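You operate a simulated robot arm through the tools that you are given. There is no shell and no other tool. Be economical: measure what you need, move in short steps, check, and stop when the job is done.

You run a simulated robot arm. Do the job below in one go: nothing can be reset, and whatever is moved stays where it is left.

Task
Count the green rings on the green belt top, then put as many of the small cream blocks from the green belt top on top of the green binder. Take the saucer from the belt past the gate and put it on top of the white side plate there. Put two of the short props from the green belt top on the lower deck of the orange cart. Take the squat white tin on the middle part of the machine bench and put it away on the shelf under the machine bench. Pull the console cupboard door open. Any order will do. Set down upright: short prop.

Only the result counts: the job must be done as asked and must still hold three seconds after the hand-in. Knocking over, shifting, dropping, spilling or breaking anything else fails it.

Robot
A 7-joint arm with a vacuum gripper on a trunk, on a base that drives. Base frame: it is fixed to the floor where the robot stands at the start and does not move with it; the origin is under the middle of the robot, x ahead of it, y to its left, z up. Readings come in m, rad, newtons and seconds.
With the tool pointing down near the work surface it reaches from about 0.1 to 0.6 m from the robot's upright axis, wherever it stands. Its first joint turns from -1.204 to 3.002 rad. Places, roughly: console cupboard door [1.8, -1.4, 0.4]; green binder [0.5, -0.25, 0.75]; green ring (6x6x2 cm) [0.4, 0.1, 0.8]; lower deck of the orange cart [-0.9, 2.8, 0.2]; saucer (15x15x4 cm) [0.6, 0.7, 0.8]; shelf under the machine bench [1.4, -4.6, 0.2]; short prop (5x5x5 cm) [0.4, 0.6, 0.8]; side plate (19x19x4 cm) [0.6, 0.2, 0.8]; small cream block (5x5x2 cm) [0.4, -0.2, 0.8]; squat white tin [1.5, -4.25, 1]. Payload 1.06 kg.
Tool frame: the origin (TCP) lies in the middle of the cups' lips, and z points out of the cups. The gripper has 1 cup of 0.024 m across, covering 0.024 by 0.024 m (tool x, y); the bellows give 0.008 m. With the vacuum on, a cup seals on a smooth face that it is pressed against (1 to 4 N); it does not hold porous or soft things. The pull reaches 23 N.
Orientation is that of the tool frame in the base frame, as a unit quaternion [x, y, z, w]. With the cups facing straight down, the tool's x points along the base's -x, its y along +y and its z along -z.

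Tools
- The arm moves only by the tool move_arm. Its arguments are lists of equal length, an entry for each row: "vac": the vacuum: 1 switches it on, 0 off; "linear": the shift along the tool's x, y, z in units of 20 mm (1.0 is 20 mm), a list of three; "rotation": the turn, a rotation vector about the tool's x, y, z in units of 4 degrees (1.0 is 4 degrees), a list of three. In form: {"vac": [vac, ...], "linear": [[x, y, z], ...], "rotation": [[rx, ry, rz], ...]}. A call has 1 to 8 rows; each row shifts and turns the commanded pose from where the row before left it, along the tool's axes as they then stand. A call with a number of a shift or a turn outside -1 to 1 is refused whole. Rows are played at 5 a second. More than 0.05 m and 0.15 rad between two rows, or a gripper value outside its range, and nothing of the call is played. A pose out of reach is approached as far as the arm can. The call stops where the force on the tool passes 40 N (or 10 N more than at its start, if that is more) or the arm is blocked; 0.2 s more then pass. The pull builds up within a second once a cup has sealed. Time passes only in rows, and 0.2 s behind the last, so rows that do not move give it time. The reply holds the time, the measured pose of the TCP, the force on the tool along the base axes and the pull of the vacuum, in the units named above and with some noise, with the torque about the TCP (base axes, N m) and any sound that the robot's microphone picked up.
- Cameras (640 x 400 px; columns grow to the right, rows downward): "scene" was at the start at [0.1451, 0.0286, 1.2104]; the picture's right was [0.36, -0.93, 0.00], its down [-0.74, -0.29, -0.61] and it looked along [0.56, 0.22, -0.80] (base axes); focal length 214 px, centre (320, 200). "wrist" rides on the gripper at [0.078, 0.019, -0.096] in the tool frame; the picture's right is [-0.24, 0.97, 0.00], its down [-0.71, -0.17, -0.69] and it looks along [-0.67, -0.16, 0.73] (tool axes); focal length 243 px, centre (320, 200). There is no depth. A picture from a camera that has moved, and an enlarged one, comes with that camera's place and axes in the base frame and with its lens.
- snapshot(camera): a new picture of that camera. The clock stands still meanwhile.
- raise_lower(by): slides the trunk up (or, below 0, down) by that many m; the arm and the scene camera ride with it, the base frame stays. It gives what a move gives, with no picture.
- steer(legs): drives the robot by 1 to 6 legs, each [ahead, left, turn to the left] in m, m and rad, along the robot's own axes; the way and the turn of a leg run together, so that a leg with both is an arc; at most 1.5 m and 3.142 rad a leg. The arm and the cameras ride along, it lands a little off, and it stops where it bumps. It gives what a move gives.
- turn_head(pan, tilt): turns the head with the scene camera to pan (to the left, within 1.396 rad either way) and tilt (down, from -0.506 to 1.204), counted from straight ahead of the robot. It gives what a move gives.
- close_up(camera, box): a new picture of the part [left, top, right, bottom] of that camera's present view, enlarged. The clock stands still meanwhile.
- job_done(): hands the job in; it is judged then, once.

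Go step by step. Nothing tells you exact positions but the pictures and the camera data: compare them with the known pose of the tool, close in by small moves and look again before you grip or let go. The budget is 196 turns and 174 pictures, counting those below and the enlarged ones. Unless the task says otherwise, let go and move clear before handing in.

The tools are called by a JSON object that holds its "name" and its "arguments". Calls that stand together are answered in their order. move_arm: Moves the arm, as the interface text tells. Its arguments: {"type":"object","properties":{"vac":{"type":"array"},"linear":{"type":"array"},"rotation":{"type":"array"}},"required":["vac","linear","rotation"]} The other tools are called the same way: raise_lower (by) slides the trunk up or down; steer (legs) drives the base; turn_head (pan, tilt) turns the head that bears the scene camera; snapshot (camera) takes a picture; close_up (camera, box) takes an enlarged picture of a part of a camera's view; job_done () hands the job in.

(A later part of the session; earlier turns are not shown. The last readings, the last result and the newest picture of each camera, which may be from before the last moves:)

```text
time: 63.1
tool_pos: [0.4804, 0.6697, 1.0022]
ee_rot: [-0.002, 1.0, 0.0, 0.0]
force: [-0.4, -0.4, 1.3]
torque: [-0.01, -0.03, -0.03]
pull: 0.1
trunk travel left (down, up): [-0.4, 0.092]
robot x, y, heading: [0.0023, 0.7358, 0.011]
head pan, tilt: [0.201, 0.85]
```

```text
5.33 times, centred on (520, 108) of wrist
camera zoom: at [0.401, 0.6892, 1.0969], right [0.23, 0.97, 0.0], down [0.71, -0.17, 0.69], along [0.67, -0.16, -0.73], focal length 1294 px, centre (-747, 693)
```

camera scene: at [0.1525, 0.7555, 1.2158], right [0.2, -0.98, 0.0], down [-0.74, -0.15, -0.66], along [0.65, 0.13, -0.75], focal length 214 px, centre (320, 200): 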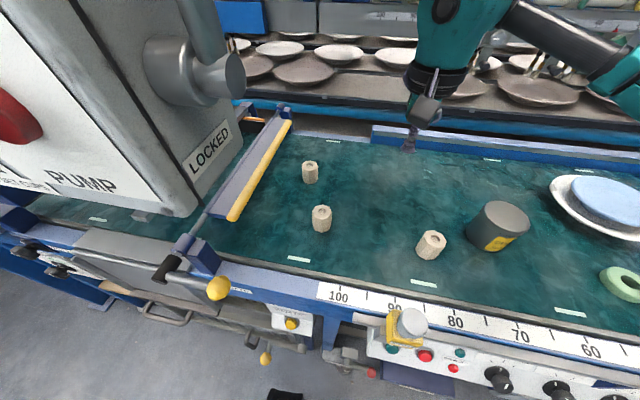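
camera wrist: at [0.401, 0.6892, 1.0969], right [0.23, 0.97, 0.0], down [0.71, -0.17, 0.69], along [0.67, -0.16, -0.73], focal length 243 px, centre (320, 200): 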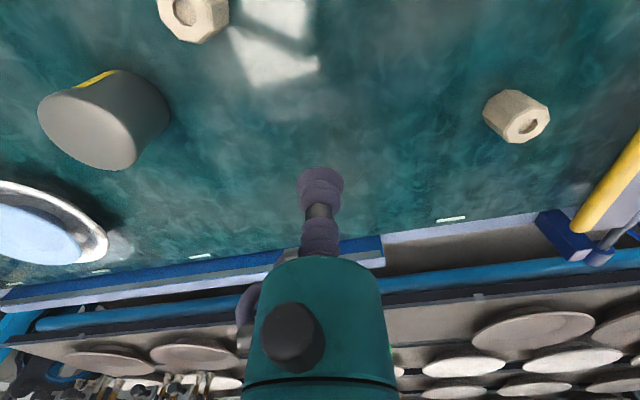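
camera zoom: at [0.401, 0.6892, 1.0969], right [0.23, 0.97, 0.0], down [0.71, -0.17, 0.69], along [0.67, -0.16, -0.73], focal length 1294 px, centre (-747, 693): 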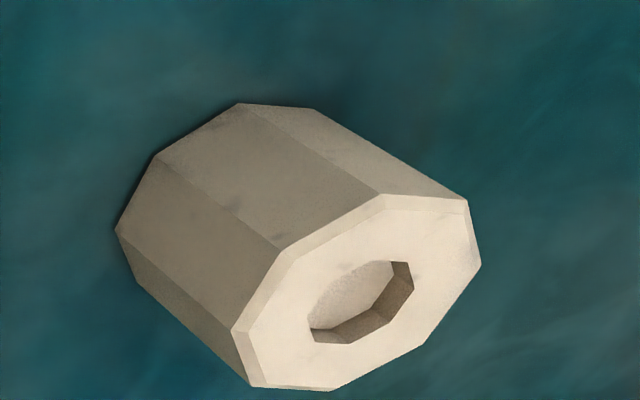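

The props are octagonal with a shallow recess of about 2 cm on top, so the 2.4 cm cup must be centred on it. P1's top centre is near (0.402, 0.587, 0.87). I go above it.

{"name": "move_arm", "arguments": {"vac": [0, 0, 0, 0, 0, 0], "linear": [[1, -1, 0], [1, -1, 0], [1, -1, 0], [0.9, -1, 0], [0, -0.2, 1], [0, 0, 1]], "rotation": [[0, 0, 0], [0, 0, 0], [0, 0, 0], [0, 0, 0], [0, 0, 0], [0, 0, 0]]}}

{"name": "snapshot", "arguments": {"camera": "wrist"}}

{"name": "close_up", "arguments": {"camera": "scene", "box": [380, 180, 500, 280]}}

```text
time: 64.5
tool_pos: [0.4023, 0.5852, 0.9641]
ee_rot: [-0.002, 1.0, 0.0, 0.0]
force: [-0.6, 0.2, 0.0]
torque: [-0.04, 0.0, 0.01]
pull: 0.0
trunk travel left (down, up): [-0.4, 0.092]
robot x, y, heading: [0.0001, 0.7371, 0.005]
head pan, tilt: [0.201, 0.85]
```

```text
143 pictures are left
camera wrist: at [0.3223, 0.6045, 1.0595], right [0.23, 0.97, 0.0], down [0.71, -0.17, 0.69], along [0.67, -0.16, -0.73], focal length 243 px, centre (320, 200)
```

wrist: 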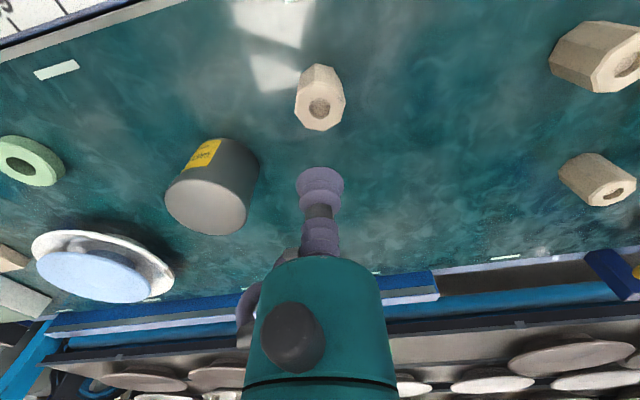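

```text
4.00 times, centred on (440, 230) of scene
camera zoom: at [0.1525, 0.7555, 1.2158], right [0.2, -0.98, 0.0], down [-0.74, -0.15, -0.66], along [0.65, 0.14, -0.75], focal length 858 px, centre (-160, 80)
```

zoom: 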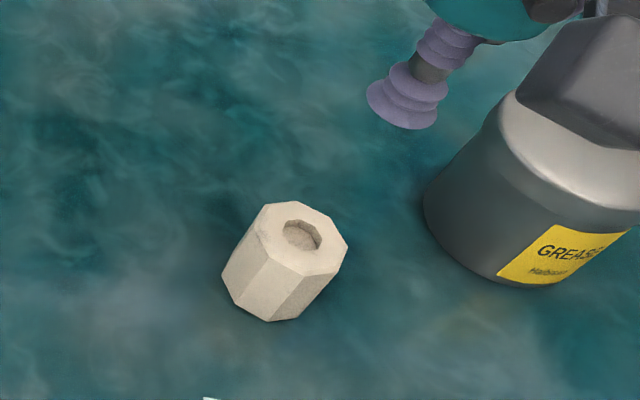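

{"name": "move_arm", "arguments": {"vac": [0, 0, 0, 0], "linear": [[0, 0, 1], [0, 0, 1], [0, 0, 1], [0, 0, 0.5]], "rotation": [[0, 0, 0], [0, 0, 0], [0, 0, 0], [0, 0, 0]]}}

{"name": "close_up", "arguments": {"camera": "wrist", "box": [240, 100, 400, 200]}}

{"name": "close_up", "arguments": {"camera": "scene", "box": [380, 200, 480, 275]}}

```text
time: 65.5
tool_pos: [0.405, 0.5845, 0.8926]
ee_rot: [-0.003, 1.0, 0.001, 0.001]
force: [-0.5, 0.9, 0.0]
torque: [-0.02, -0.02, 0.01]
pull: 0.0
trunk travel left (down, up): [-0.4, 0.092]
robot x, y, heading: [-0.002, 0.7347, 0.008]
head pan, tilt: [0.201, 0.85]
```

```text
4.00 times, centred on (320, 150) of wrist
camera zoom: at [0.325, 0.6039, 0.9882], right [0.23, 0.97, 0.0], down [0.71, -0.17, 0.69], along [0.67, -0.16, -0.73], focal length 970 px, centre (320, 400)
```

zoom: 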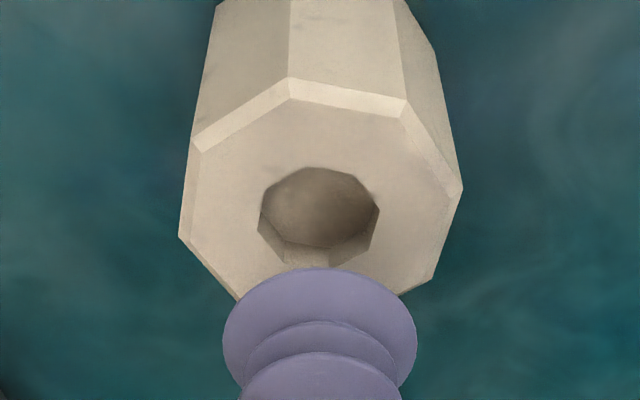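

```text
5.33 times, centred on (430, 238) of scene
camera zoom: at [0.1524, 0.7555, 1.2158], right [0.2, -0.98, 0.0], down [-0.74, -0.15, -0.66], along [0.65, 0.14, -0.75], focal length 1144 px, centre (-267, 0)
```

zoom: 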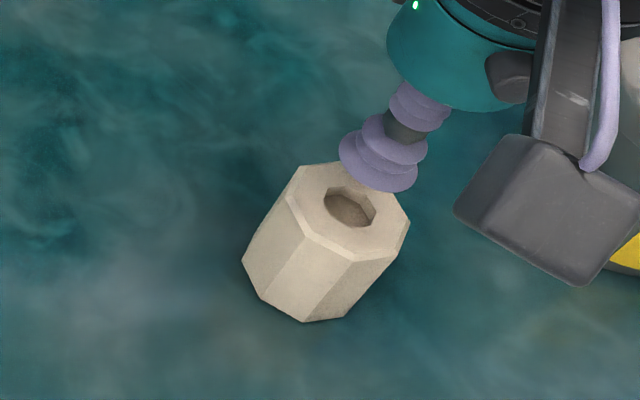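

{"name": "move_arm", "arguments": {"vac": [0, 0, 0], "linear": [[0.13, 0.07, 0], [0, 0, 0.4], [0, 0, 0.35]], "rotation": [[0, 0, 0], [0, 0, 0], [0, 0, 0]]}}

{"name": "close_up", "arguments": {"camera": "wrist", "box": [240, 120, 400, 220]}}

{"name": "close_up", "arguments": {"camera": "scene", "box": [400, 205, 480, 265]}}

```text
time: 66.3
tool_pos: [0.4011, 0.5879, 0.8771]
ee_rot: [-0.003, 1.0, 0.001, 0.001]
force: [0.2, -0.6, -0.2]
torque: [0.01, -0.03, 0.0]
pull: 0.1
trunk travel left (down, up): [-0.4, 0.092]
robot x, y, heading: [0.0025, 0.7382, -0.001]
head pan, tilt: [0.201, 0.85]
```

```text
4.00 times, centred on (320, 170) of wrist
camera zoom: at [0.3222, 0.6066, 0.9718], right [0.23, 0.97, 0.0], down [0.71, -0.17, 0.69], along [0.67, -0.16, -0.73], focal length 970 px, centre (320, 320)
```

zoom: 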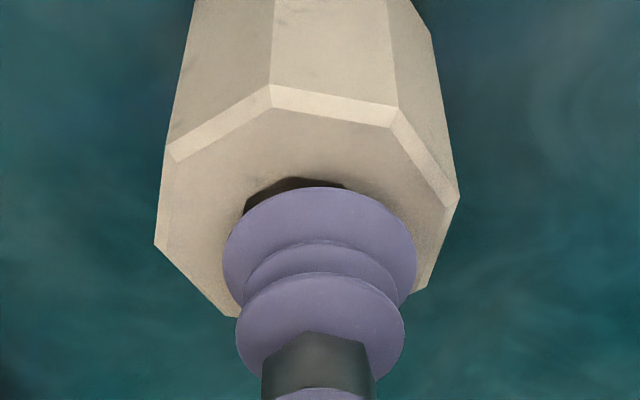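

```text
6.67 times, centred on (440, 235) of scene
camera zoom: at [0.1525, 0.7556, 1.2158], right [0.2, -0.98, 0.0], down [-0.74, -0.15, -0.66], along [0.65, 0.14, -0.75], focal length 1430 px, centre (-480, -33)
```

zoom: 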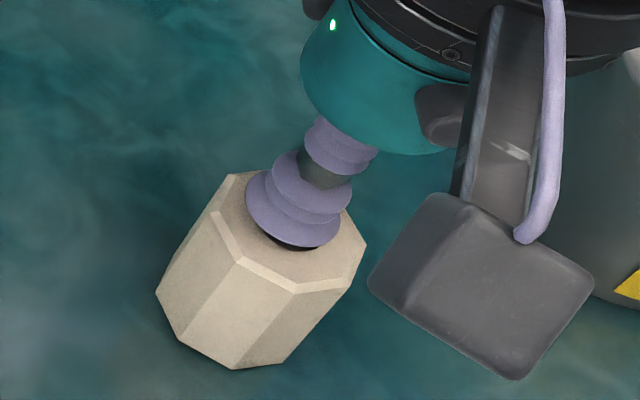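

{"name": "move_arm", "arguments": {"vac": [1, 1, 1, 1, 1], "linear": [[-0.06, -0.08, 0], [0, 0, 0.25], [0, 0, 0.2], [0, 0, 0.1], [0, 0, 0]], "rotation": [[0, 0, 0], [0, 0, 0], [0, 0, 0], [0, 0, 0], [0, 0, 0]]}}

{"name": "close_up", "arguments": {"camera": "wrist", "box": [240, 120, 400, 220]}}

```text
time: 67.5
tool_pos: [0.4002, 0.5868, 0.867]
ee_rot: [-0.002, 1.0, 0.002, 0.002]
force: [1.9, 2.8, 17.0]
torque: [-0.05, 0.03, 0.04]
pull: 23.2
trunk travel left (down, up): [-0.4, 0.092]
robot x, y, heading: [0.0007, 0.7402, 0.001]
head pan, tilt: [0.201, 0.85]
```

```text
4.00 times, centred on (320, 170) of wrist
camera zoom: at [0.3219, 0.6058, 0.9629], right [0.23, 0.97, 0.0], down [0.71, -0.17, 0.69], along [0.67, -0.16, -0.73], focal length 970 px, centre (320, 320)
```

zoom: 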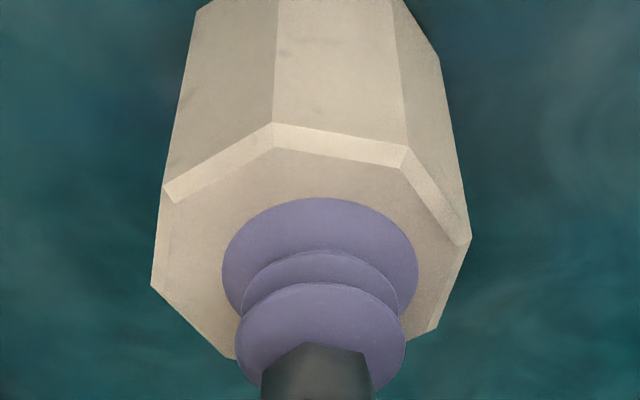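

Sealed on P1. I lift, retract, and look toward the orange cart.

{"name": "move_arm", "arguments": {"vac": [1, 1, 1, 1, 1, 1, 1, 1], "linear": [[0, 0, -0.4], [0, 0, -1], [0, 0, -1], [0, 0, -1], [0, 0, -1], [0, 0, -1], [0, 0, -1], [0, 0, -1]], "rotation": [[0, 0, 0], [0, 0, 0], [0, 0, 0], [0, 0, 0], [0, 0, 0], [0, 0, 0], [0, 0, 0], [0, 0, 0]]}}

{"name": "move_arm", "arguments": {"vac": [1, 1, 1, 1, 1, 1, 1], "linear": [[1, 0, 0], [1, 0, 0], [1, 0, 0], [1, 0, 0], [1, 0, 0], [1, 0, 0], [1, 0, 0]], "rotation": [[0, 0, 0], [0, 0, 0], [0, 0, 0], [0, 0, 0], [0, 0, 0], [0, 0, 0], [0, 0, 0]]}}

{"name": "turn_head", "arguments": {"pan": 1.39, "tilt": 0.35}}

{"name": "snapshot", "arguments": {"camera": "scene"}}

```text
time: 69.3
tool_pos: [0.4036, 0.5843, 1.0154]
ee_rot: [-0.002, 1.0, 0.002, 0.0]
force: [-1.0, -0.3, -0.4]
torque: [0.04, 0.01, -0.01]
pull: 22.6
trunk travel left (down, up): [-0.4, 0.092]
robot x, y, heading: [0.0002, 0.7372, 0.003]
head pan, tilt: [0.201, 0.85]
```

```text
time: 71.0
tool_pos: [0.2618, 0.5822, 1.0148]
ee_rot: [-0.003, 1.0, 0.001, 0.001]
force: [0.0, 0.4, -0.9]
torque: [0.0, -0.01, 0.02]
pull: 23.1
trunk travel left (down, up): [-0.4, 0.092]
robot x, y, heading: [-0.0044, 0.7368, 0.003]
head pan, tilt: [0.201, 0.85]
```

```text
time: 72.3
tool_pos: [0.2631, 0.5831, 1.015]
ee_rot: [-0.003, 1.0, 0.0, 0.0]
force: [-0.4, 0.2, -1.2]
torque: [0.04, -0.01, -0.03]
pull: 22.5
trunk travel left (down, up): [-0.4, 0.092]
robot x, y, heading: [0.0, 0.741, 0.008]
head pan, tilt: [1.389, 0.351]
```

```text
136 pictures are left
camera scene: at [0.0923, 0.8312, 1.2594], right [0.98, -0.18, 0.0], down [-0.06, -0.34, -0.94], along [0.17, 0.92, -0.34], focal length 214 px, centre (320, 200)
```

scene: 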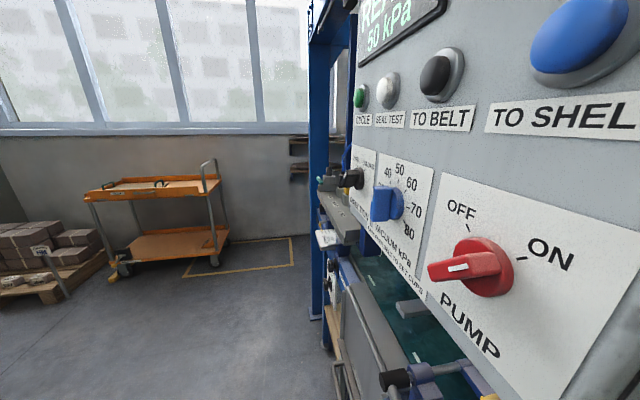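

The cart's decks appear at z≈0.2 and ≈0.74, its front edge at y≈2.7 and x from -1.25 to -0.46. I'll back away from the belt, turn left, and look again.

{"name": "steer", "arguments": {"legs": [[-0.45, 0, 0], [0, 0, 1.57]]}}

{"name": "turn_head", "arguments": {"pan": 0.3, "tilt": 0.35}}

{"name": "snapshot", "arguments": {"camera": "scene"}}

```text
time: 78.9
tool_pos: [-0.2942, 0.9982, 1.0149]
ee_rot: [0.708, -0.707, -0.001, 0.001]
force: [-0.6, -1.2, -0.8]
torque: [-0.01, 0.01, -0.03]
pull: 22.7
trunk travel left (down, up): [-0.4, 0.092]
robot x, y, heading: [-0.4483, 0.7362, 1.569]
head pan, tilt: [1.389, 0.351]
```

```text
time: 80.2
tool_pos: [-0.2947, 0.9993, 1.016]
ee_rot: [0.708, -0.707, 0.0, 0.001]
force: [0.4, -0.5, -1.0]
torque: [-0.01, -0.02, 0.01]
pull: 22.9
trunk travel left (down, up): [-0.4, 0.092]
robot x, y, heading: [-0.4516, 0.7335, 1.574]
head pan, tilt: [0.3, 0.351]
```

```text
135 pictures are left
camera scene: at [-0.4768, 0.9008, 1.2594], right [0.95, 0.3, 0.0], down [0.1, -0.33, -0.94], along [-0.28, 0.9, -0.34], focal length 214 px, centre (320, 200)
```

scene: 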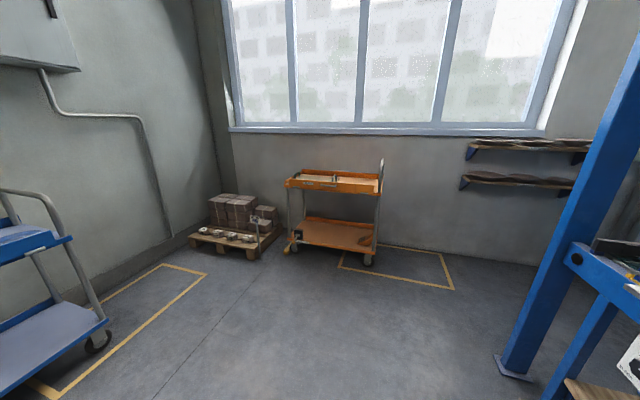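

{"name": "close_up", "arguments": {"camera": "scene", "box": [270, 150, 400, 275]}}

```text
3.20 times, centred on (335, 212) of scene
camera zoom: at [-0.4768, 0.9008, 1.2594], right [0.95, 0.3, 0.0], down [0.1, -0.33, -0.94], along [-0.28, 0.9, -0.34], focal length 686 px, centre (272, 160)
```

zoom: 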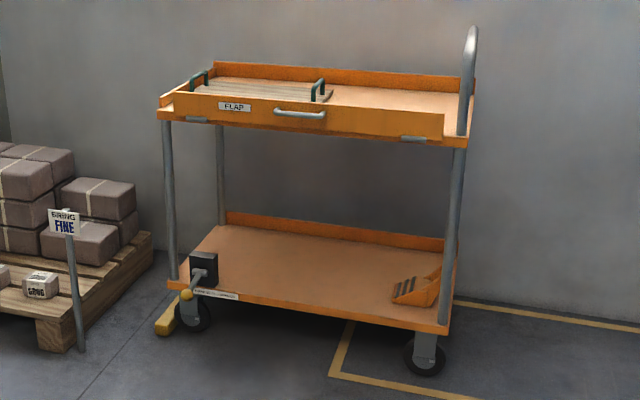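

{"name": "steer", "arguments": {"legs": [[1.1, 0.5, 0]]}}

{"name": "turn_head", "arguments": {"pan": 0, "tilt": 0.6}}

{"name": "raise_lower", "arguments": {"by": -0.25}}

{"name": "snapshot", "arguments": {"camera": "scene"}}

{"name": "snapshot", "arguments": {"camera": "wrist"}}

```text
time: 86.6
tool_pos: [-0.8207, 2.1571, 1.0157]
ee_rot: [0.715, -0.699, -0.001, 0.001]
force: [0.0, -1.4, -1.0]
torque: [-0.03, 0.01, 0.02]
pull: 22.6
trunk travel left (down, up): [-0.4, 0.092]
robot x, y, heading: [-0.97, 1.8917, 1.592]
head pan, tilt: [0.3, 0.351]
```

```text
time: 87.4
tool_pos: [-0.8198, 2.1563, 1.0143]
ee_rot: [0.715, -0.699, -0.001, 0.001]
force: [0.9, 0.0, -2.0]
torque: [0.02, -0.02, 0.02]
pull: 22.4
trunk travel left (down, up): [-0.4, 0.092]
robot x, y, heading: [-0.9724, 1.8897, 1.592]
head pan, tilt: [0.0, 0.6]
```

```text
time: 88.2
tool_pos: [-0.821, 2.158, 0.9714]
ee_rot: [0.714, -0.701, 0.002, 0.003]
force: [3.5, 9.3, -1.2]
torque: [-1.0, 0.32, 0.22]
pull: 23.2
trunk travel left (down, up): [-0.36, 0.133]
robot x, y, heading: [-0.9722, 1.8875, 1.596]
head pan, tilt: [0.0, 0.6]
stopped: the force on the tool passed its limit at 57 N (the readings are from after the stop); the commanded pose is now the measured one
```

```text
133 pictures are left
camera scene: at [-0.9741, 2.0686, 1.192], right [1.0, 0.02, 0.0], down [0.01, -0.56, -0.83], along [-0.02, 0.82, -0.57], focal length 214 px, centre (320, 200)
```

scene: 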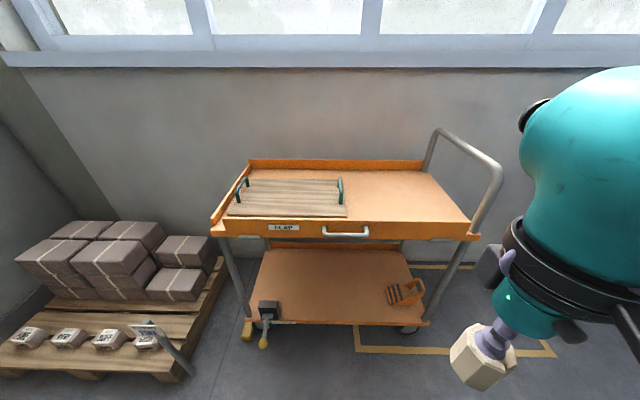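

```text
132 pictures are left
camera wrist: at [-0.839, 2.0817, 1.0678], right [-0.98, 0.22, 0.0], down [0.16, 0.72, 0.68], along [0.15, 0.66, -0.73], focal length 243 px, centre (320, 200)
```

wrist: 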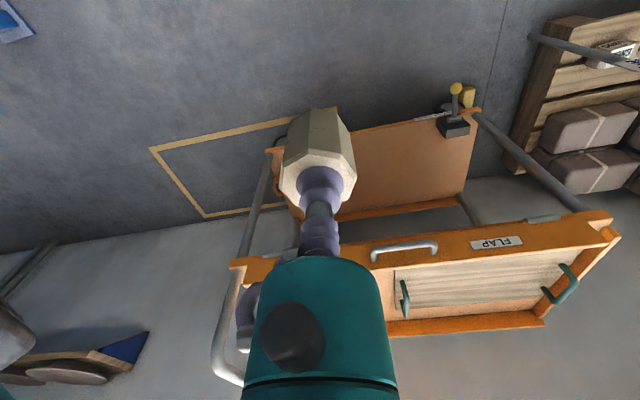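

The trunk lowering stopped on a force: the prop or arm touched something. I look closer before moving.

{"name": "turn_head", "arguments": {"pan": -0.4, "tilt": 1.2}}

{"name": "snapshot", "arguments": {"camera": "scene"}}

{"name": "close_up", "arguments": {"camera": "wrist", "box": [220, 90, 420, 260]}}

```text
time: 89.2
tool_pos: [-0.8206, 2.1584, 0.9733]
ee_rot: [0.713, -0.701, 0.003, 0.003]
force: [0.7, 17.8, 0.8]
torque: [-2.16, -0.01, -0.27]
pull: 22.9
trunk travel left (down, up): [-0.36, 0.133]
robot x, y, heading: [-0.9732, 1.8927, 1.596]
head pan, tilt: [-0.4, 1.201]
```

```text
131 pictures are left
camera scene: at [-0.9515, 2.0321, 1.1481], right [0.93, -0.37, 0.0], down [-0.34, -0.87, -0.36], along [0.13, 0.34, -0.93], focal length 214 px, centre (320, 200)
```

scene: 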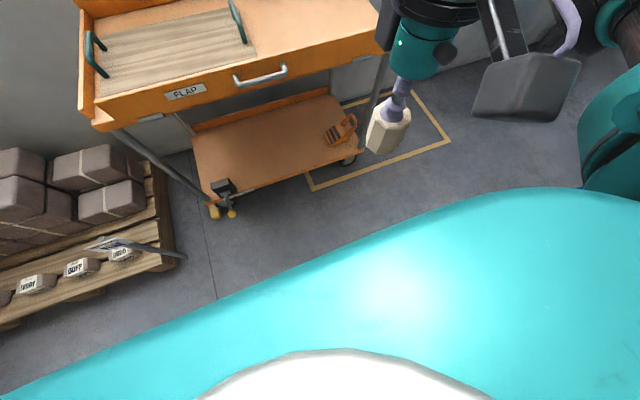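

```text
2.35 times, centred on (320, 175) of wrist
camera zoom: at [-0.8391, 2.0814, 1.0685], right [-0.98, 0.22, 0.0], down [0.16, 0.72, 0.68], along [0.15, 0.66, -0.73], focal length 571 px, centre (320, 259)
```

zoom: 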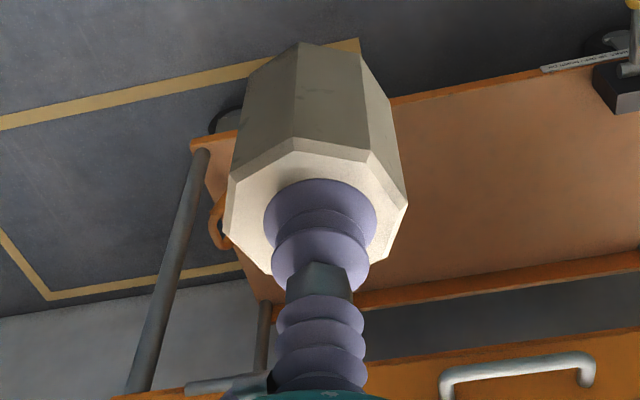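

The held prop seems pressed against the robot's own front. I raise the trunk again and extend the arm forward.

{"name": "raise_lower", "arguments": {"by": 0.04}}

{"name": "move_arm", "arguments": {"vac": [1, 1, 1, 1, 1, 1, 1, 1], "linear": [[-1, 0, 0], [-1, 0, 0], [-1, 0, 0], [-1, 0, 0], [-1, 0, 0], [-1, 0, 0], [-1, 0, 0], [-1, 0, 0]], "rotation": [[0, 0, 0], [0, 0, 0], [0, 0, 0], [0, 0, 0], [0, 0, 0], [0, 0, 0], [0, 0, 0], [0, 0, 0]]}}

{"name": "close_up", "arguments": {"camera": "wrist", "box": [220, 90, 420, 260]}}

{"name": "snapshot", "arguments": {"camera": "scene"}}

```text
time: 90.0
tool_pos: [-0.821, 2.1585, 1.0127]
ee_rot: [0.713, -0.701, 0.002, 0.003]
force: [-1.0, 0.4, -0.7]
torque: [0.02, -0.01, -0.01]
pull: 22.7
trunk travel left (down, up): [-0.4, 0.093]
robot x, y, heading: [-0.9714, 1.8933, 1.595]
head pan, tilt: [-0.4, 1.201]
```

```text
time: 91.8
tool_pos: [-0.8224, 2.3192, 1.0116]
ee_rot: [0.714, -0.7, 0.002, 0.002]
force: [0.2, 0.0, -1.1]
torque: [-0.04, 0.01, -0.02]
pull: 22.7
trunk travel left (down, up): [-0.4, 0.093]
robot x, y, heading: [-0.9726, 1.8913, 1.596]
head pan, tilt: [-0.4, 1.201]
```

```text
2.35 times, centred on (320, 175) of wrist
camera zoom: at [-0.8418, 2.2407, 1.1079], right [-0.98, 0.22, 0.0], down [0.16, 0.72, 0.68], along [0.15, 0.66, -0.73], focal length 571 px, centre (320, 259)
```

zoom: 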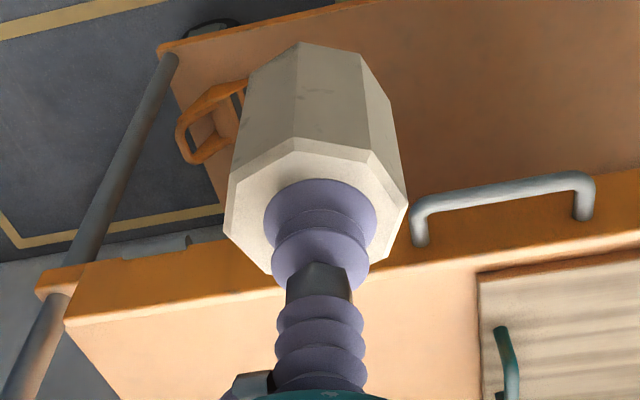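

```text
128 pictures are left
camera scene: at [-0.9512, 2.0186, 1.1917], right [0.93, -0.37, 0.0], down [-0.34, -0.87, -0.36], along [0.13, 0.34, -0.93], focal length 214 px, centre (320, 200)
```

scene: 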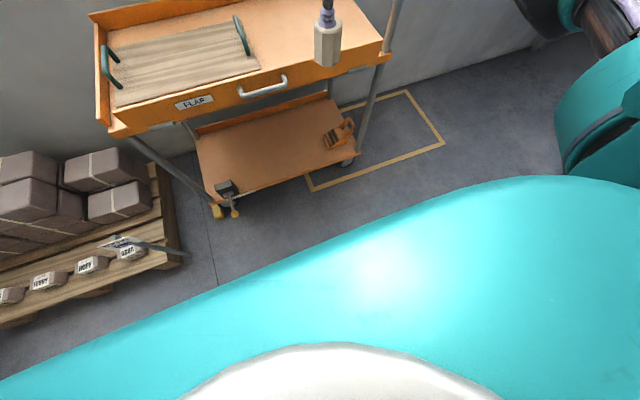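

Force is back to zero and the prop is held as before. The cart's front edge is at y≈2.545, so at TCP y=2.32 I can lower in front of it.

{"name": "raise_lower", "arguments": {"by": -0.15}}

{"name": "snapshot", "arguments": {"camera": "scene"}}

```text
time: 93.6
tool_pos: [-0.8232, 2.319, 0.8633]
ee_rot: [0.714, -0.701, 0.002, 0.002]
force: [-1.2, 0.3, -1.5]
torque: [-0.01, 0.01, -0.02]
pull: 22.6
trunk travel left (down, up): [-0.25, 0.243]
robot x, y, heading: [-0.9712, 1.8953, 1.593]
head pan, tilt: [-0.4, 1.201]
```

```text
127 pictures are left
camera scene: at [-0.9521, 2.0566, 1.0399], right [0.93, -0.37, 0.0], down [-0.34, -0.87, -0.36], along [0.13, 0.34, -0.93], focal length 214 px, centre (320, 200)
```

scene: 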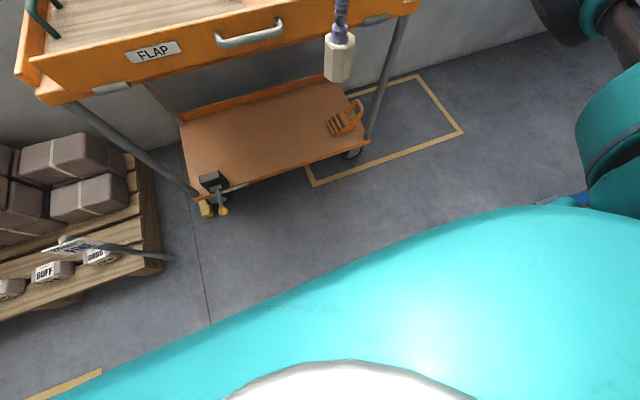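

{"name": "raise_lower", "arguments": {"by": -0.15}}

{"name": "move_arm", "arguments": {"vac": [1, 1, 1, 1, 1], "linear": [[0, 0, 1], [0, 0, 1], [0, 0, 1], [0, 0, 1], [0, 0, 1]], "rotation": [[0, 0, 0], [0, 0, 0], [0, 0, 0], [0, 0, 0], [0, 0, 0]]}}

{"name": "turn_head", "arguments": {"pan": -0.2, "tilt": 0.8}}

{"name": "snapshot", "arguments": {"camera": "scene"}}

{"name": "snapshot", "arguments": {"camera": "wrist"}}

```text
time: 95.3
tool_pos: [-0.8232, 2.3173, 0.7117]
ee_rot: [0.713, -0.701, 0.003, 0.002]
force: [-0.1, 0.1, -0.7]
torque: [0.03, 0.03, 0.0]
pull: 22.5
trunk travel left (down, up): [-0.1, 0.393]
robot x, y, heading: [-0.9701, 1.8906, 1.594]
head pan, tilt: [-0.4, 1.201]
```

```text
time: 96.5
tool_pos: [-0.822, 2.3185, 0.6111]
ee_rot: [0.714, -0.7, 0.002, 0.002]
force: [1.3, 0.5, -1.6]
torque: [0.01, 0.02, 0.05]
pull: 22.4
trunk travel left (down, up): [-0.1, 0.393]
robot x, y, heading: [-0.9724, 1.889, 1.589]
head pan, tilt: [-0.4, 1.201]
```

```text
time: 97.4
tool_pos: [-0.8229, 2.3182, 0.6125]
ee_rot: [0.714, -0.7, 0.002, 0.002]
force: [1.4, 0.1, -0.5]
torque: [-0.03, -0.01, -0.02]
pull: 23.3
trunk travel left (down, up): [-0.1, 0.393]
robot x, y, heading: [-0.9715, 1.8889, 1.597]
head pan, tilt: [-0.201, 0.799]
```

```text
126 pictures are left
camera scene: at [-0.9595, 2.1344, 0.9021], right [0.98, -0.18, 0.0], down [-0.13, -0.71, -0.7], along [0.12, 0.69, -0.72], focal length 214 px, centre (320, 200)
```

scene: 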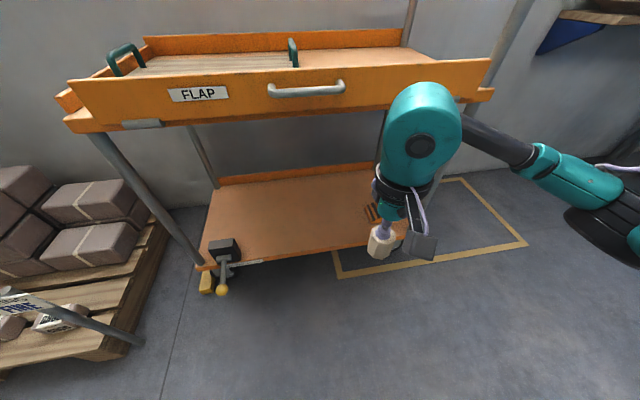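

```text
125 pictures are left
camera wrist: at [-0.8407, 2.2406, 0.7081], right [-0.98, 0.22, 0.0], down [0.16, 0.72, 0.68], along [0.15, 0.66, -0.73], focal length 243 px, centre (320, 200)
```

wrist: 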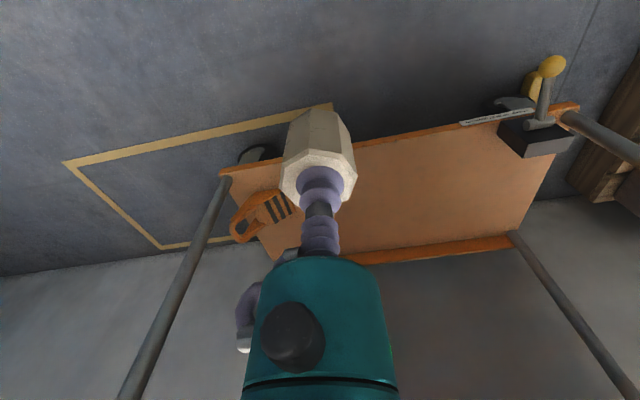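

Deck front edge confirmed at y≈2.55. Target spots are (-0.97, 2.66) and (-0.81, 2.66). I lower the trunk and arm further in front of the cart.

{"name": "raise_lower", "arguments": {"by": -0.1}}

{"name": "move_arm", "arguments": {"vac": [1, 1, 1, 1, 1, 1, 1, 1], "linear": [[0, 0.8, 1], [0, 0.8, 1], [0, 0.8, 1], [0, 0.8, 1], [0, 0.8, 1], [0, 0.8, 1], [0, 0.8, 1], [0, 0.8, 1]], "rotation": [[0, 0, 0], [0, 0, 0], [0, 0, 0], [0, 0, 0], [0, 0, 0], [0, 0, 0], [0, 0, 0], [0, 0, 0]]}}

{"name": "snapshot", "arguments": {"camera": "scene"}}

{"name": "snapshot", "arguments": {"camera": "wrist"}}

```text
time: 98.7
tool_pos: [-0.8229, 2.3185, 0.5115]
ee_rot: [0.714, -0.701, 0.002, 0.002]
force: [-0.5, -0.3, -1.0]
torque: [0.01, -0.01, 0.0]
pull: 23.4
trunk travel left (down, up): [0.0, 0.492]
robot x, y, heading: [-0.9722, 1.8896, 1.593]
head pan, tilt: [-0.201, 0.799]
```

```text
time: 100.5
tool_pos: [-0.9531, 2.3143, 0.3505]
ee_rot: [0.714, -0.701, 0.002, 0.001]
force: [-0.1, -0.5, -1.0]
torque: [-0.01, 0.0, -0.03]
pull: 23.1
trunk travel left (down, up): [0.0, 0.492]
robot x, y, heading: [-0.9718, 1.8937, 1.596]
head pan, tilt: [-0.201, 0.799]
```

```text
124 pictures are left
camera scene: at [-0.9601, 2.1601, 0.8119], right [0.98, -0.18, 0.0], down [-0.13, -0.71, -0.7], along [0.12, 0.69, -0.72], focal length 214 px, centre (320, 200)
```

scene: 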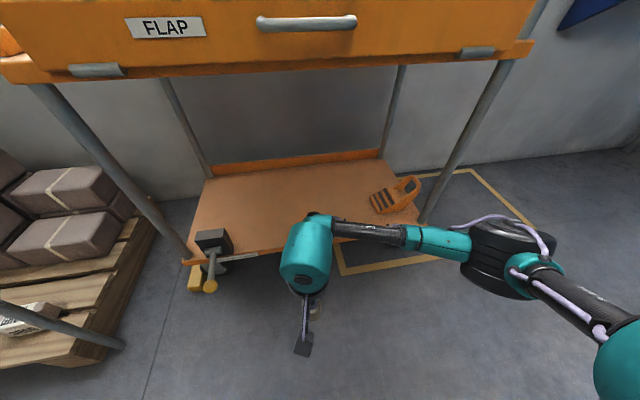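

```text
123 pictures are left
camera wrist: at [-0.9711, 2.2372, 0.4463], right [-0.98, 0.22, 0.0], down [0.16, 0.72, 0.68], along [0.15, 0.66, -0.73], focal length 243 px, centre (320, 200)
```

wrist: 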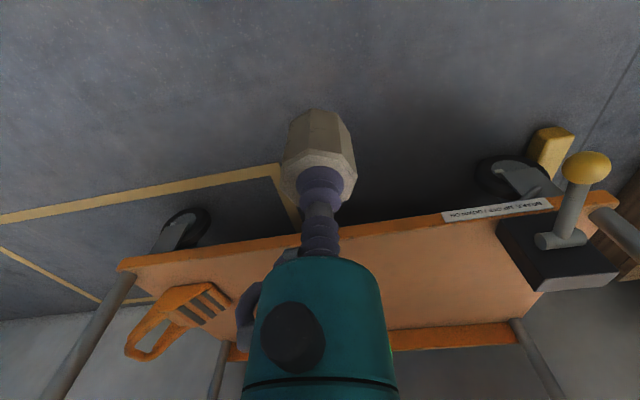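

Clear so far. I drive ahead 0.25 m so the prop enters between the decks.

{"name": "steer", "arguments": {"legs": [[0.25, 0, -0.02]]}}

{"name": "snapshot", "arguments": {"camera": "scene"}}

{"name": "snapshot", "arguments": {"camera": "wrist"}}

```text
time: 102.4
tool_pos: [-0.9475, 2.5698, 0.3513]
ee_rot: [-0.707, 0.708, -0.002, -0.002]
force: [0.9, -0.5, -0.8]
torque: [0.0, 0.02, 0.04]
pull: 22.6
trunk travel left (down, up): [0.0, 0.492]
robot x, y, heading: [-0.9753, 2.1469, 1.578]
head pan, tilt: [-0.201, 0.799]
```

```text
122 pictures are left
camera scene: at [-0.9582, 2.4147, 0.8119], right [0.98, -0.2, 0.0], down [-0.14, -0.7, -0.7], along [0.14, 0.68, -0.72], focal length 214 px, centre (320, 200)
```

scene: 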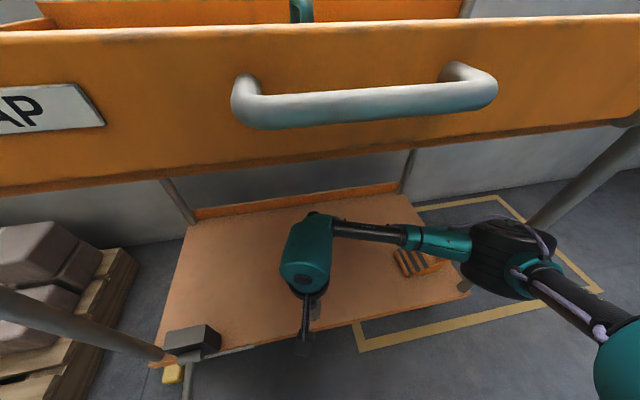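

```text
121 pictures are left
camera wrist: at [-0.9673, 2.4919, 0.4466], right [-0.97, 0.24, 0.0], down [0.17, 0.71, 0.68], along [0.16, 0.66, -0.73], focal length 243 px, centre (320, 200)
```

wrist: 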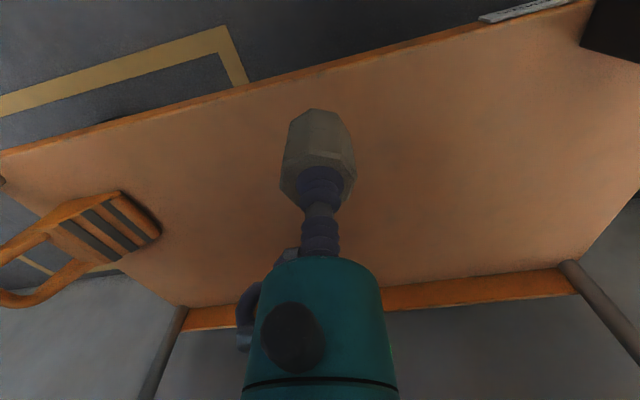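

{"name": "move_arm", "arguments": {"vac": [1, 1, 1, 1, 1, 1], "linear": [[-0.9, 0.2, 0], [-0.9, 0.2, 0], [-0.9, 0.2, 0], [-0.9, 0, 0], [-0.9, 0, 0], [0, 0, 1]], "rotation": [[0, 0, 0], [0, 0, 0], [0, 0, 0], [0, 0, 0], [0, 0, 0], [0, 0, 0]]}}

{"name": "snapshot", "arguments": {"camera": "scene"}}

{"name": "snapshot", "arguments": {"camera": "wrist"}}

```text
time: 103.8
tool_pos: [-0.9621, 2.6582, 0.3296]
ee_rot: [-0.707, 0.708, -0.003, -0.003]
force: [0.2, -0.1, -1.5]
torque: [-0.03, 0.01, 0.01]
pull: 22.7
trunk travel left (down, up): [0.0, 0.492]
robot x, y, heading: [-0.9794, 2.1463, 1.577]
head pan, tilt: [-0.201, 0.799]
```

```text
120 pictures are left
camera scene: at [-0.9582, 2.4147, 0.8119], right [0.98, -0.2, 0.0], down [-0.14, -0.7, -0.7], along [0.14, 0.68, -0.72], focal length 214 px, centre (320, 200)
```

scene: 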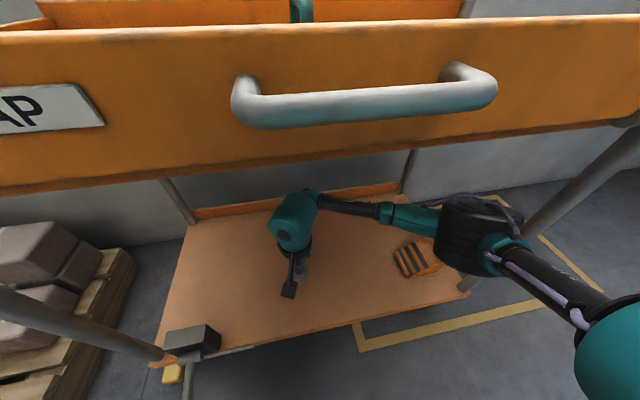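

```text
119 pictures are left
camera wrist: at [-0.9814, 2.5808, 0.4244], right [-0.97, 0.24, 0.0], down [0.17, 0.71, 0.68], along [0.16, 0.66, -0.73], focal length 243 px, centre (320, 200)
```

wrist: 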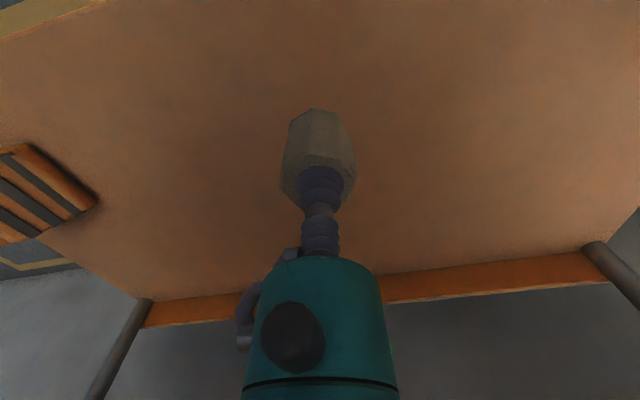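

{"name": "move_arm", "arguments": {"vac": [1, 1, 1, 1, 1], "linear": [[0, 0, 0.8], [0, 0, 0.8], [0, 0, 0.6], [0, 0, 0.4], [0, 0, 0.2]], "rotation": [[0, 0, 0], [0, 0, 0], [0, 0, 0], [0, 0, 0], [0, 0, 0]]}}

{"name": "close_up", "arguments": {"camera": "wrist", "box": [240, 80, 400, 220]}}

```text
time: 105.0
tool_pos: [-0.9604, 2.6588, 0.2768]
ee_rot: [-0.706, 0.708, -0.002, -0.002]
force: [-0.2, -0.6, -0.1]
torque: [0.01, -0.01, 0.02]
pull: 23.5
trunk travel left (down, up): [0.0, 0.492]
robot x, y, heading: [-0.9755, 2.142, 1.575]
head pan, tilt: [-0.201, 0.799]
```

```text
2.86 times, centred on (320, 150) of wrist
camera zoom: at [-0.9809, 2.5817, 0.3716], right [-0.97, 0.24, 0.0], down [0.17, 0.71, 0.68], along [0.16, 0.66, -0.73], focal length 693 px, centre (320, 343)
```

zoom: 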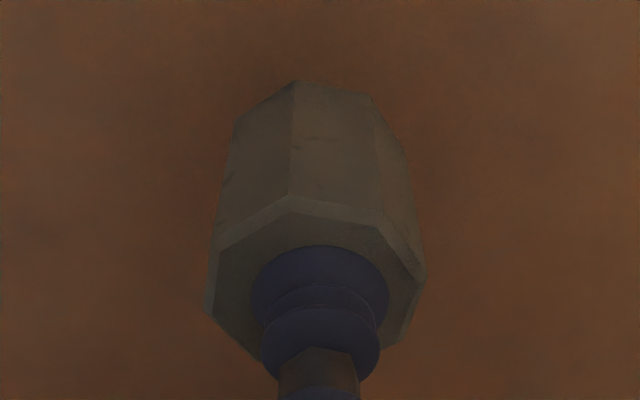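

{"name": "move_arm", "arguments": {"vac": [1, 1, 1, 1], "linear": [[0, 0, 0.25], [0, 0, 0.25], [0, 0, 0.25], [0, 0, 0.25]], "rotation": [[0, 0, 0], [0, 0, 0], [0, 0, 0], [0, 0, 0]]}}

```text
time: 106.0
tool_pos: [-0.9599, 2.6586, 0.2566]
ee_rot: [-0.706, 0.708, -0.003, -0.002]
force: [-0.3, -0.4, -1.0]
torque: [0.07, 0.0, 0.0]
pull: 22.6
trunk travel left (down, up): [0.0, 0.492]
robot x, y, heading: [-0.9767, 2.1441, 1.573]
head pan, tilt: [-0.201, 0.799]
```

{"name": "move_arm", "arguments": {"vac": [1, 1, 1, 1], "linear": [[0, 0, 0.2], [0, 0, 0.2], [0, 0, 0.2], [0, 0, 0.1]], "rotation": [[0, 0, 0], [0, 0, 0], [0, 0, 0], [0, 0, 0]]}}

{"name": "close_up", "arguments": {"camera": "wrist", "box": [240, 80, 400, 220]}}

```text
time: 107.0
tool_pos: [-0.9598, 2.6581, 0.2431]
ee_rot: [0.707, -0.707, 0.001, 0.002]
force: [0.6, -3.4, 19.6]
torque: [0.06, 0.0, -0.03]
pull: 23.5
trunk travel left (down, up): [0.0, 0.492]
robot x, y, heading: [-0.9709, 2.1442, 1.575]
head pan, tilt: [-0.201, 0.799]
```

```text
2.86 times, centred on (320, 150) of wrist
camera zoom: at [-0.9803, 2.5811, 0.3382], right [-0.97, 0.24, 0.0], down [0.17, 0.71, 0.68], along [0.16, 0.66, -0.73], focal length 693 px, centre (320, 343)
```

zoom: 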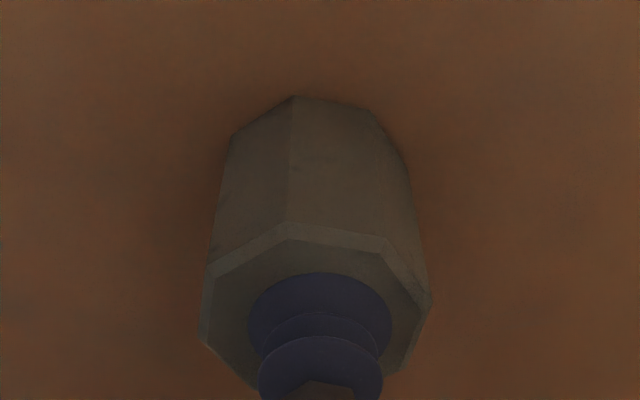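

Contact at TCP z≈0.245. Release, rise, and retract.

{"name": "move_arm", "arguments": {"vac": [1, 0, 0, 0, 0, 0, 0, 0], "linear": [[0, 0, -0.15], [0, 0, 0], [0, 0, 0], [0, 0, 0], [0, 0, -0.3], [0, 0, -1], [0, 0, -1], [0, 0, -1]], "rotation": [[0, 0, 0], [0, 0, 0], [0, 0, 0], [0, 0, 0], [0, 0, 0], [0, 0, 0], [0, 0, 0], [0, 0, 0]]}}

{"name": "snapshot", "arguments": {"camera": "wrist"}}

```text
time: 108.8
tool_pos: [-0.9564, 2.6593, 0.3095]
ee_rot: [-0.706, 0.708, -0.003, -0.003]
force: [-1.2, 0.7, -1.2]
torque: [-0.02, 0.01, 0.02]
pull: 0.0
trunk travel left (down, up): [0.0, 0.492]
robot x, y, heading: [-0.9772, 2.1423, 1.576]
head pan, tilt: [-0.201, 0.799]
```

```text
116 pictures are left
camera wrist: at [-0.9769, 2.5821, 0.4051], right [-0.97, 0.24, 0.0], down [0.17, 0.71, 0.68], along [0.16, 0.66, -0.73], focal length 243 px, centre (320, 200)
```

wrist: 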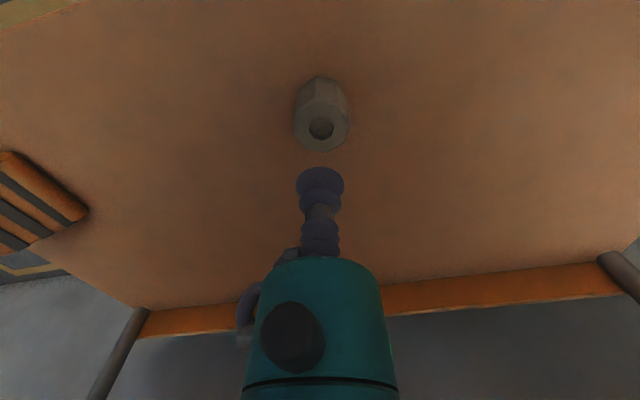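

Prop one stands on the lower deck. I back out, raise the trunk and arm, then return to the belt.

{"name": "steer", "arguments": {"legs": [[-0.45, 0, 0]]}}

{"name": "raise_lower", "arguments": {"by": 0.4}}

{"name": "move_arm", "arguments": {"vac": [0, 0, 0, 0, 0, 0, 0, 0], "linear": [[0, 0, -1], [0, 0, -1], [0, 0, -1], [0, 0, -1], [0, 0, -1], [0, 0, -1], [0, 0, -1], [0, 0, -1]], "rotation": [[0, 0, 0], [0, 0, 0], [0, 0, 0], [0, 0, 0], [0, 0, 0], [0, 0, 0], [0, 0, 0], [0, 0, 0]]}}

{"name": "move_arm", "arguments": {"vac": [0, 0, 0, 0, 0, 0, 0, 0], "linear": [[0, -0.5, -1], [0, -0.5, -1], [0, -0.5, -1], [0, -0.5, -1], [0.5, 0, -1], [0.5, 0, -1], [0.5, 0, -1], [0.5, 0, 0]], "rotation": [[0, 0, 0], [0, 0, 0], [0, 0, 0], [0, 0, 0], [0, 0, 0], [0, 0, 0], [0, 0, 0], [0, 0, 0]]}}

{"name": "snapshot", "arguments": {"camera": "scene"}}

```text
time: 111.5
tool_pos: [-0.9576, 2.22, 0.3082]
ee_rot: [0.71, -0.704, 0.003, 0.003]
force: [0.4, -0.6, 0.6]
torque: [0.02, 0.0, 0.02]
pull: 0.0
trunk travel left (down, up): [0.0, 0.492]
robot x, y, heading: [-0.9744, 1.7027, 1.585]
head pan, tilt: [-0.201, 0.799]
```

```text
time: 115.3
tool_pos: [-0.9574, 2.221, 0.7087]
ee_rot: [0.71, -0.704, 0.002, 0.002]
force: [-0.4, -0.2, 0.0]
torque: [-0.03, 0.0, -0.01]
pull: 0.0
trunk travel left (down, up): [-0.4, 0.092]
robot x, y, heading: [-0.9704, 1.7089, 1.582]
head pan, tilt: [-0.201, 0.799]
```

```text
time: 117.1
tool_pos: [-0.9587, 2.2225, 0.8687]
ee_rot: [0.71, -0.704, 0.002, 0.002]
force: [-0.2, -0.4, -0.5]
torque: [0.02, 0.02, -0.03]
pull: 0.1
trunk travel left (down, up): [-0.4, 0.092]
robot x, y, heading: [-0.9726, 1.7055, 1.587]
head pan, tilt: [-0.201, 0.799]
```

```text
time: 118.9
tool_pos: [-0.9177, 2.1808, 1.012]
ee_rot: [0.709, -0.705, 0.002, 0.002]
force: [0.1, -0.4, 0.7]
torque: [-0.01, -0.02, -0.01]
pull: 0.0
trunk travel left (down, up): [-0.4, 0.092]
robot x, y, heading: [-0.9722, 1.7072, 1.579]
head pan, tilt: [-0.201, 0.799]
```

```text
115 pictures are left
camera scene: at [-0.9557, 1.8614, 1.2198], right [0.98, -0.19, 0.0], down [-0.13, -0.7, -0.7], along [0.13, 0.68, -0.72], focal length 214 px, centre (320, 200)
```

scene: 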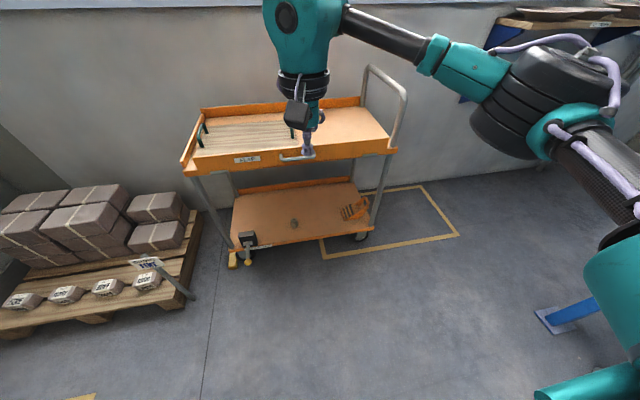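

{"name": "steer", "arguments": {"legs": [[-0.96, -0.47, 0], [0, 0, -1.58]]}}

{"name": "turn_head", "arguments": {"pan": 0.1, "tilt": 0.75}}

{"name": "snapshot", "arguments": {"camera": "scene"}}

```text
time: 128.2
tool_pos: [0.0087, 0.7319, 1.0107]
ee_rot: [-0.008, 1.0, 0.0, -0.004]
force: [-1.1, -0.8, 0.4]
torque: [-0.04, 0.0, 0.0]
pull: 0.0
trunk travel left (down, up): [-0.4, 0.092]
robot x, y, heading: [-0.4681, 0.7822, 0.022]
head pan, tilt: [-0.201, 0.799]
```

```text
time: 129.0
tool_pos: [0.0085, 0.7317, 1.01]
ee_rot: [-0.008, 1.0, 0.0, -0.002]
force: [-1.0, 0.2, -1.2]
torque: [-0.01, -0.03, -0.01]
pull: 0.1
trunk travel left (down, up): [-0.4, 0.092]
robot x, y, heading: [-0.4666, 0.7816, 0.021]
head pan, tilt: [0.099, 0.75]
```

```text
114 pictures are left
camera scene: at [-0.3089, 0.7946, 1.2238], right [0.12, -0.99, 0.0], down [-0.68, -0.08, -0.73], along [0.73, 0.09, -0.68], focal length 214 px, centre (320, 200)
```

scene: 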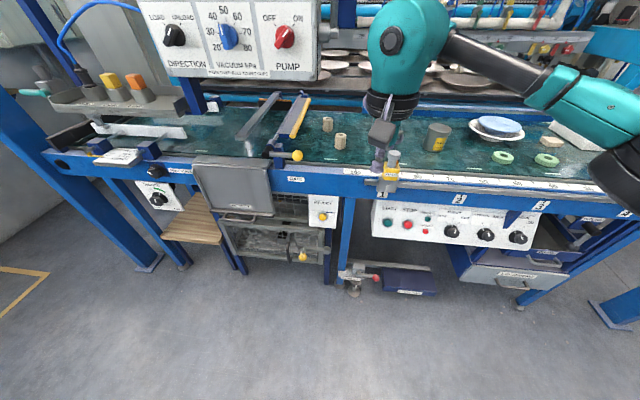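

A control box hangs near (0.16–0.29, 0.85+, >1.1), so I'll keep right of it: stand at y≈0.68 and take P2 (0.42, 0.805).

{"name": "steer", "arguments": {"legs": [[0, -0.11, -0.021], [0.466, 0, 0]]}}

{"name": "turn_head", "arguments": {"pan": 0.3, "tilt": 0.9}}

{"name": "snapshot", "arguments": {"camera": "scene"}}

{"name": "snapshot", "arguments": {"camera": "wrist"}}

```text
time: 133.0
tool_pos: [0.4776, 0.6152, 1.0098]
ee_rot: [-0.002, 1.0, 0.0, -0.003]
force: [0.2, 0.5, 0.7]
torque: [0.04, 0.02, -0.01]
pull: 0.1
trunk travel left (down, up): [-0.4, 0.092]
robot x, y, heading: [0.0041, 0.6705, 0.006]
head pan, tilt: [0.099, 0.75]
```

```text
time: 133.8
tool_pos: [0.476, 0.6148, 1.0111]
ee_rot: [-0.001, 1.0, 0.0, -0.002]
force: [-0.4, 0.1, 0.8]
torque: [-0.01, -0.03, 0.0]
pull: 0.0
trunk travel left (down, up): [-0.4, 0.092]
robot x, y, heading: [0.0005, 0.6738, 0.009]
head pan, tilt: [0.3, 0.901]
```

```text
113 pictures are left
camera scene: at [0.1501, 0.696, 1.2119], right [0.3, -0.95, 0.0], down [-0.75, -0.24, -0.62], along [0.59, 0.19, -0.78], focal length 214 px, centre (320, 200)
```

scene: 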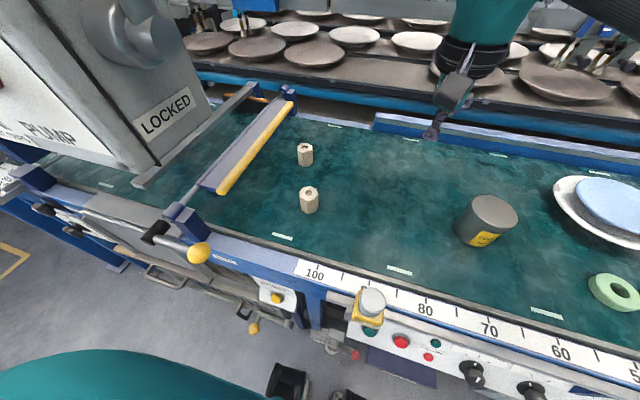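

```text
112 pictures are left
camera wrist: at [0.3981, 0.6342, 1.1063], right [0.23, 0.97, 0.0], down [0.71, -0.17, 0.68], along [0.66, -0.16, -0.73], focal length 243 px, centre (320, 200)
```

wrist: 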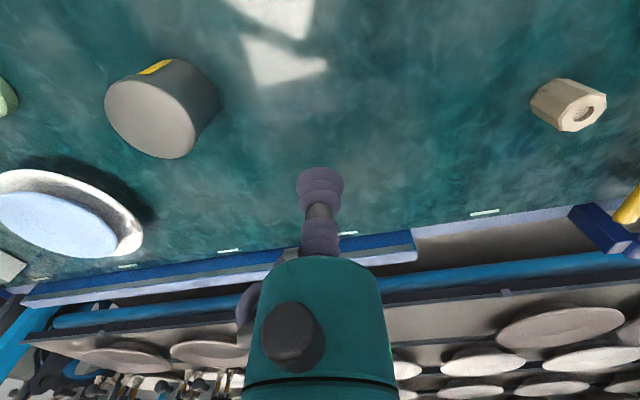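

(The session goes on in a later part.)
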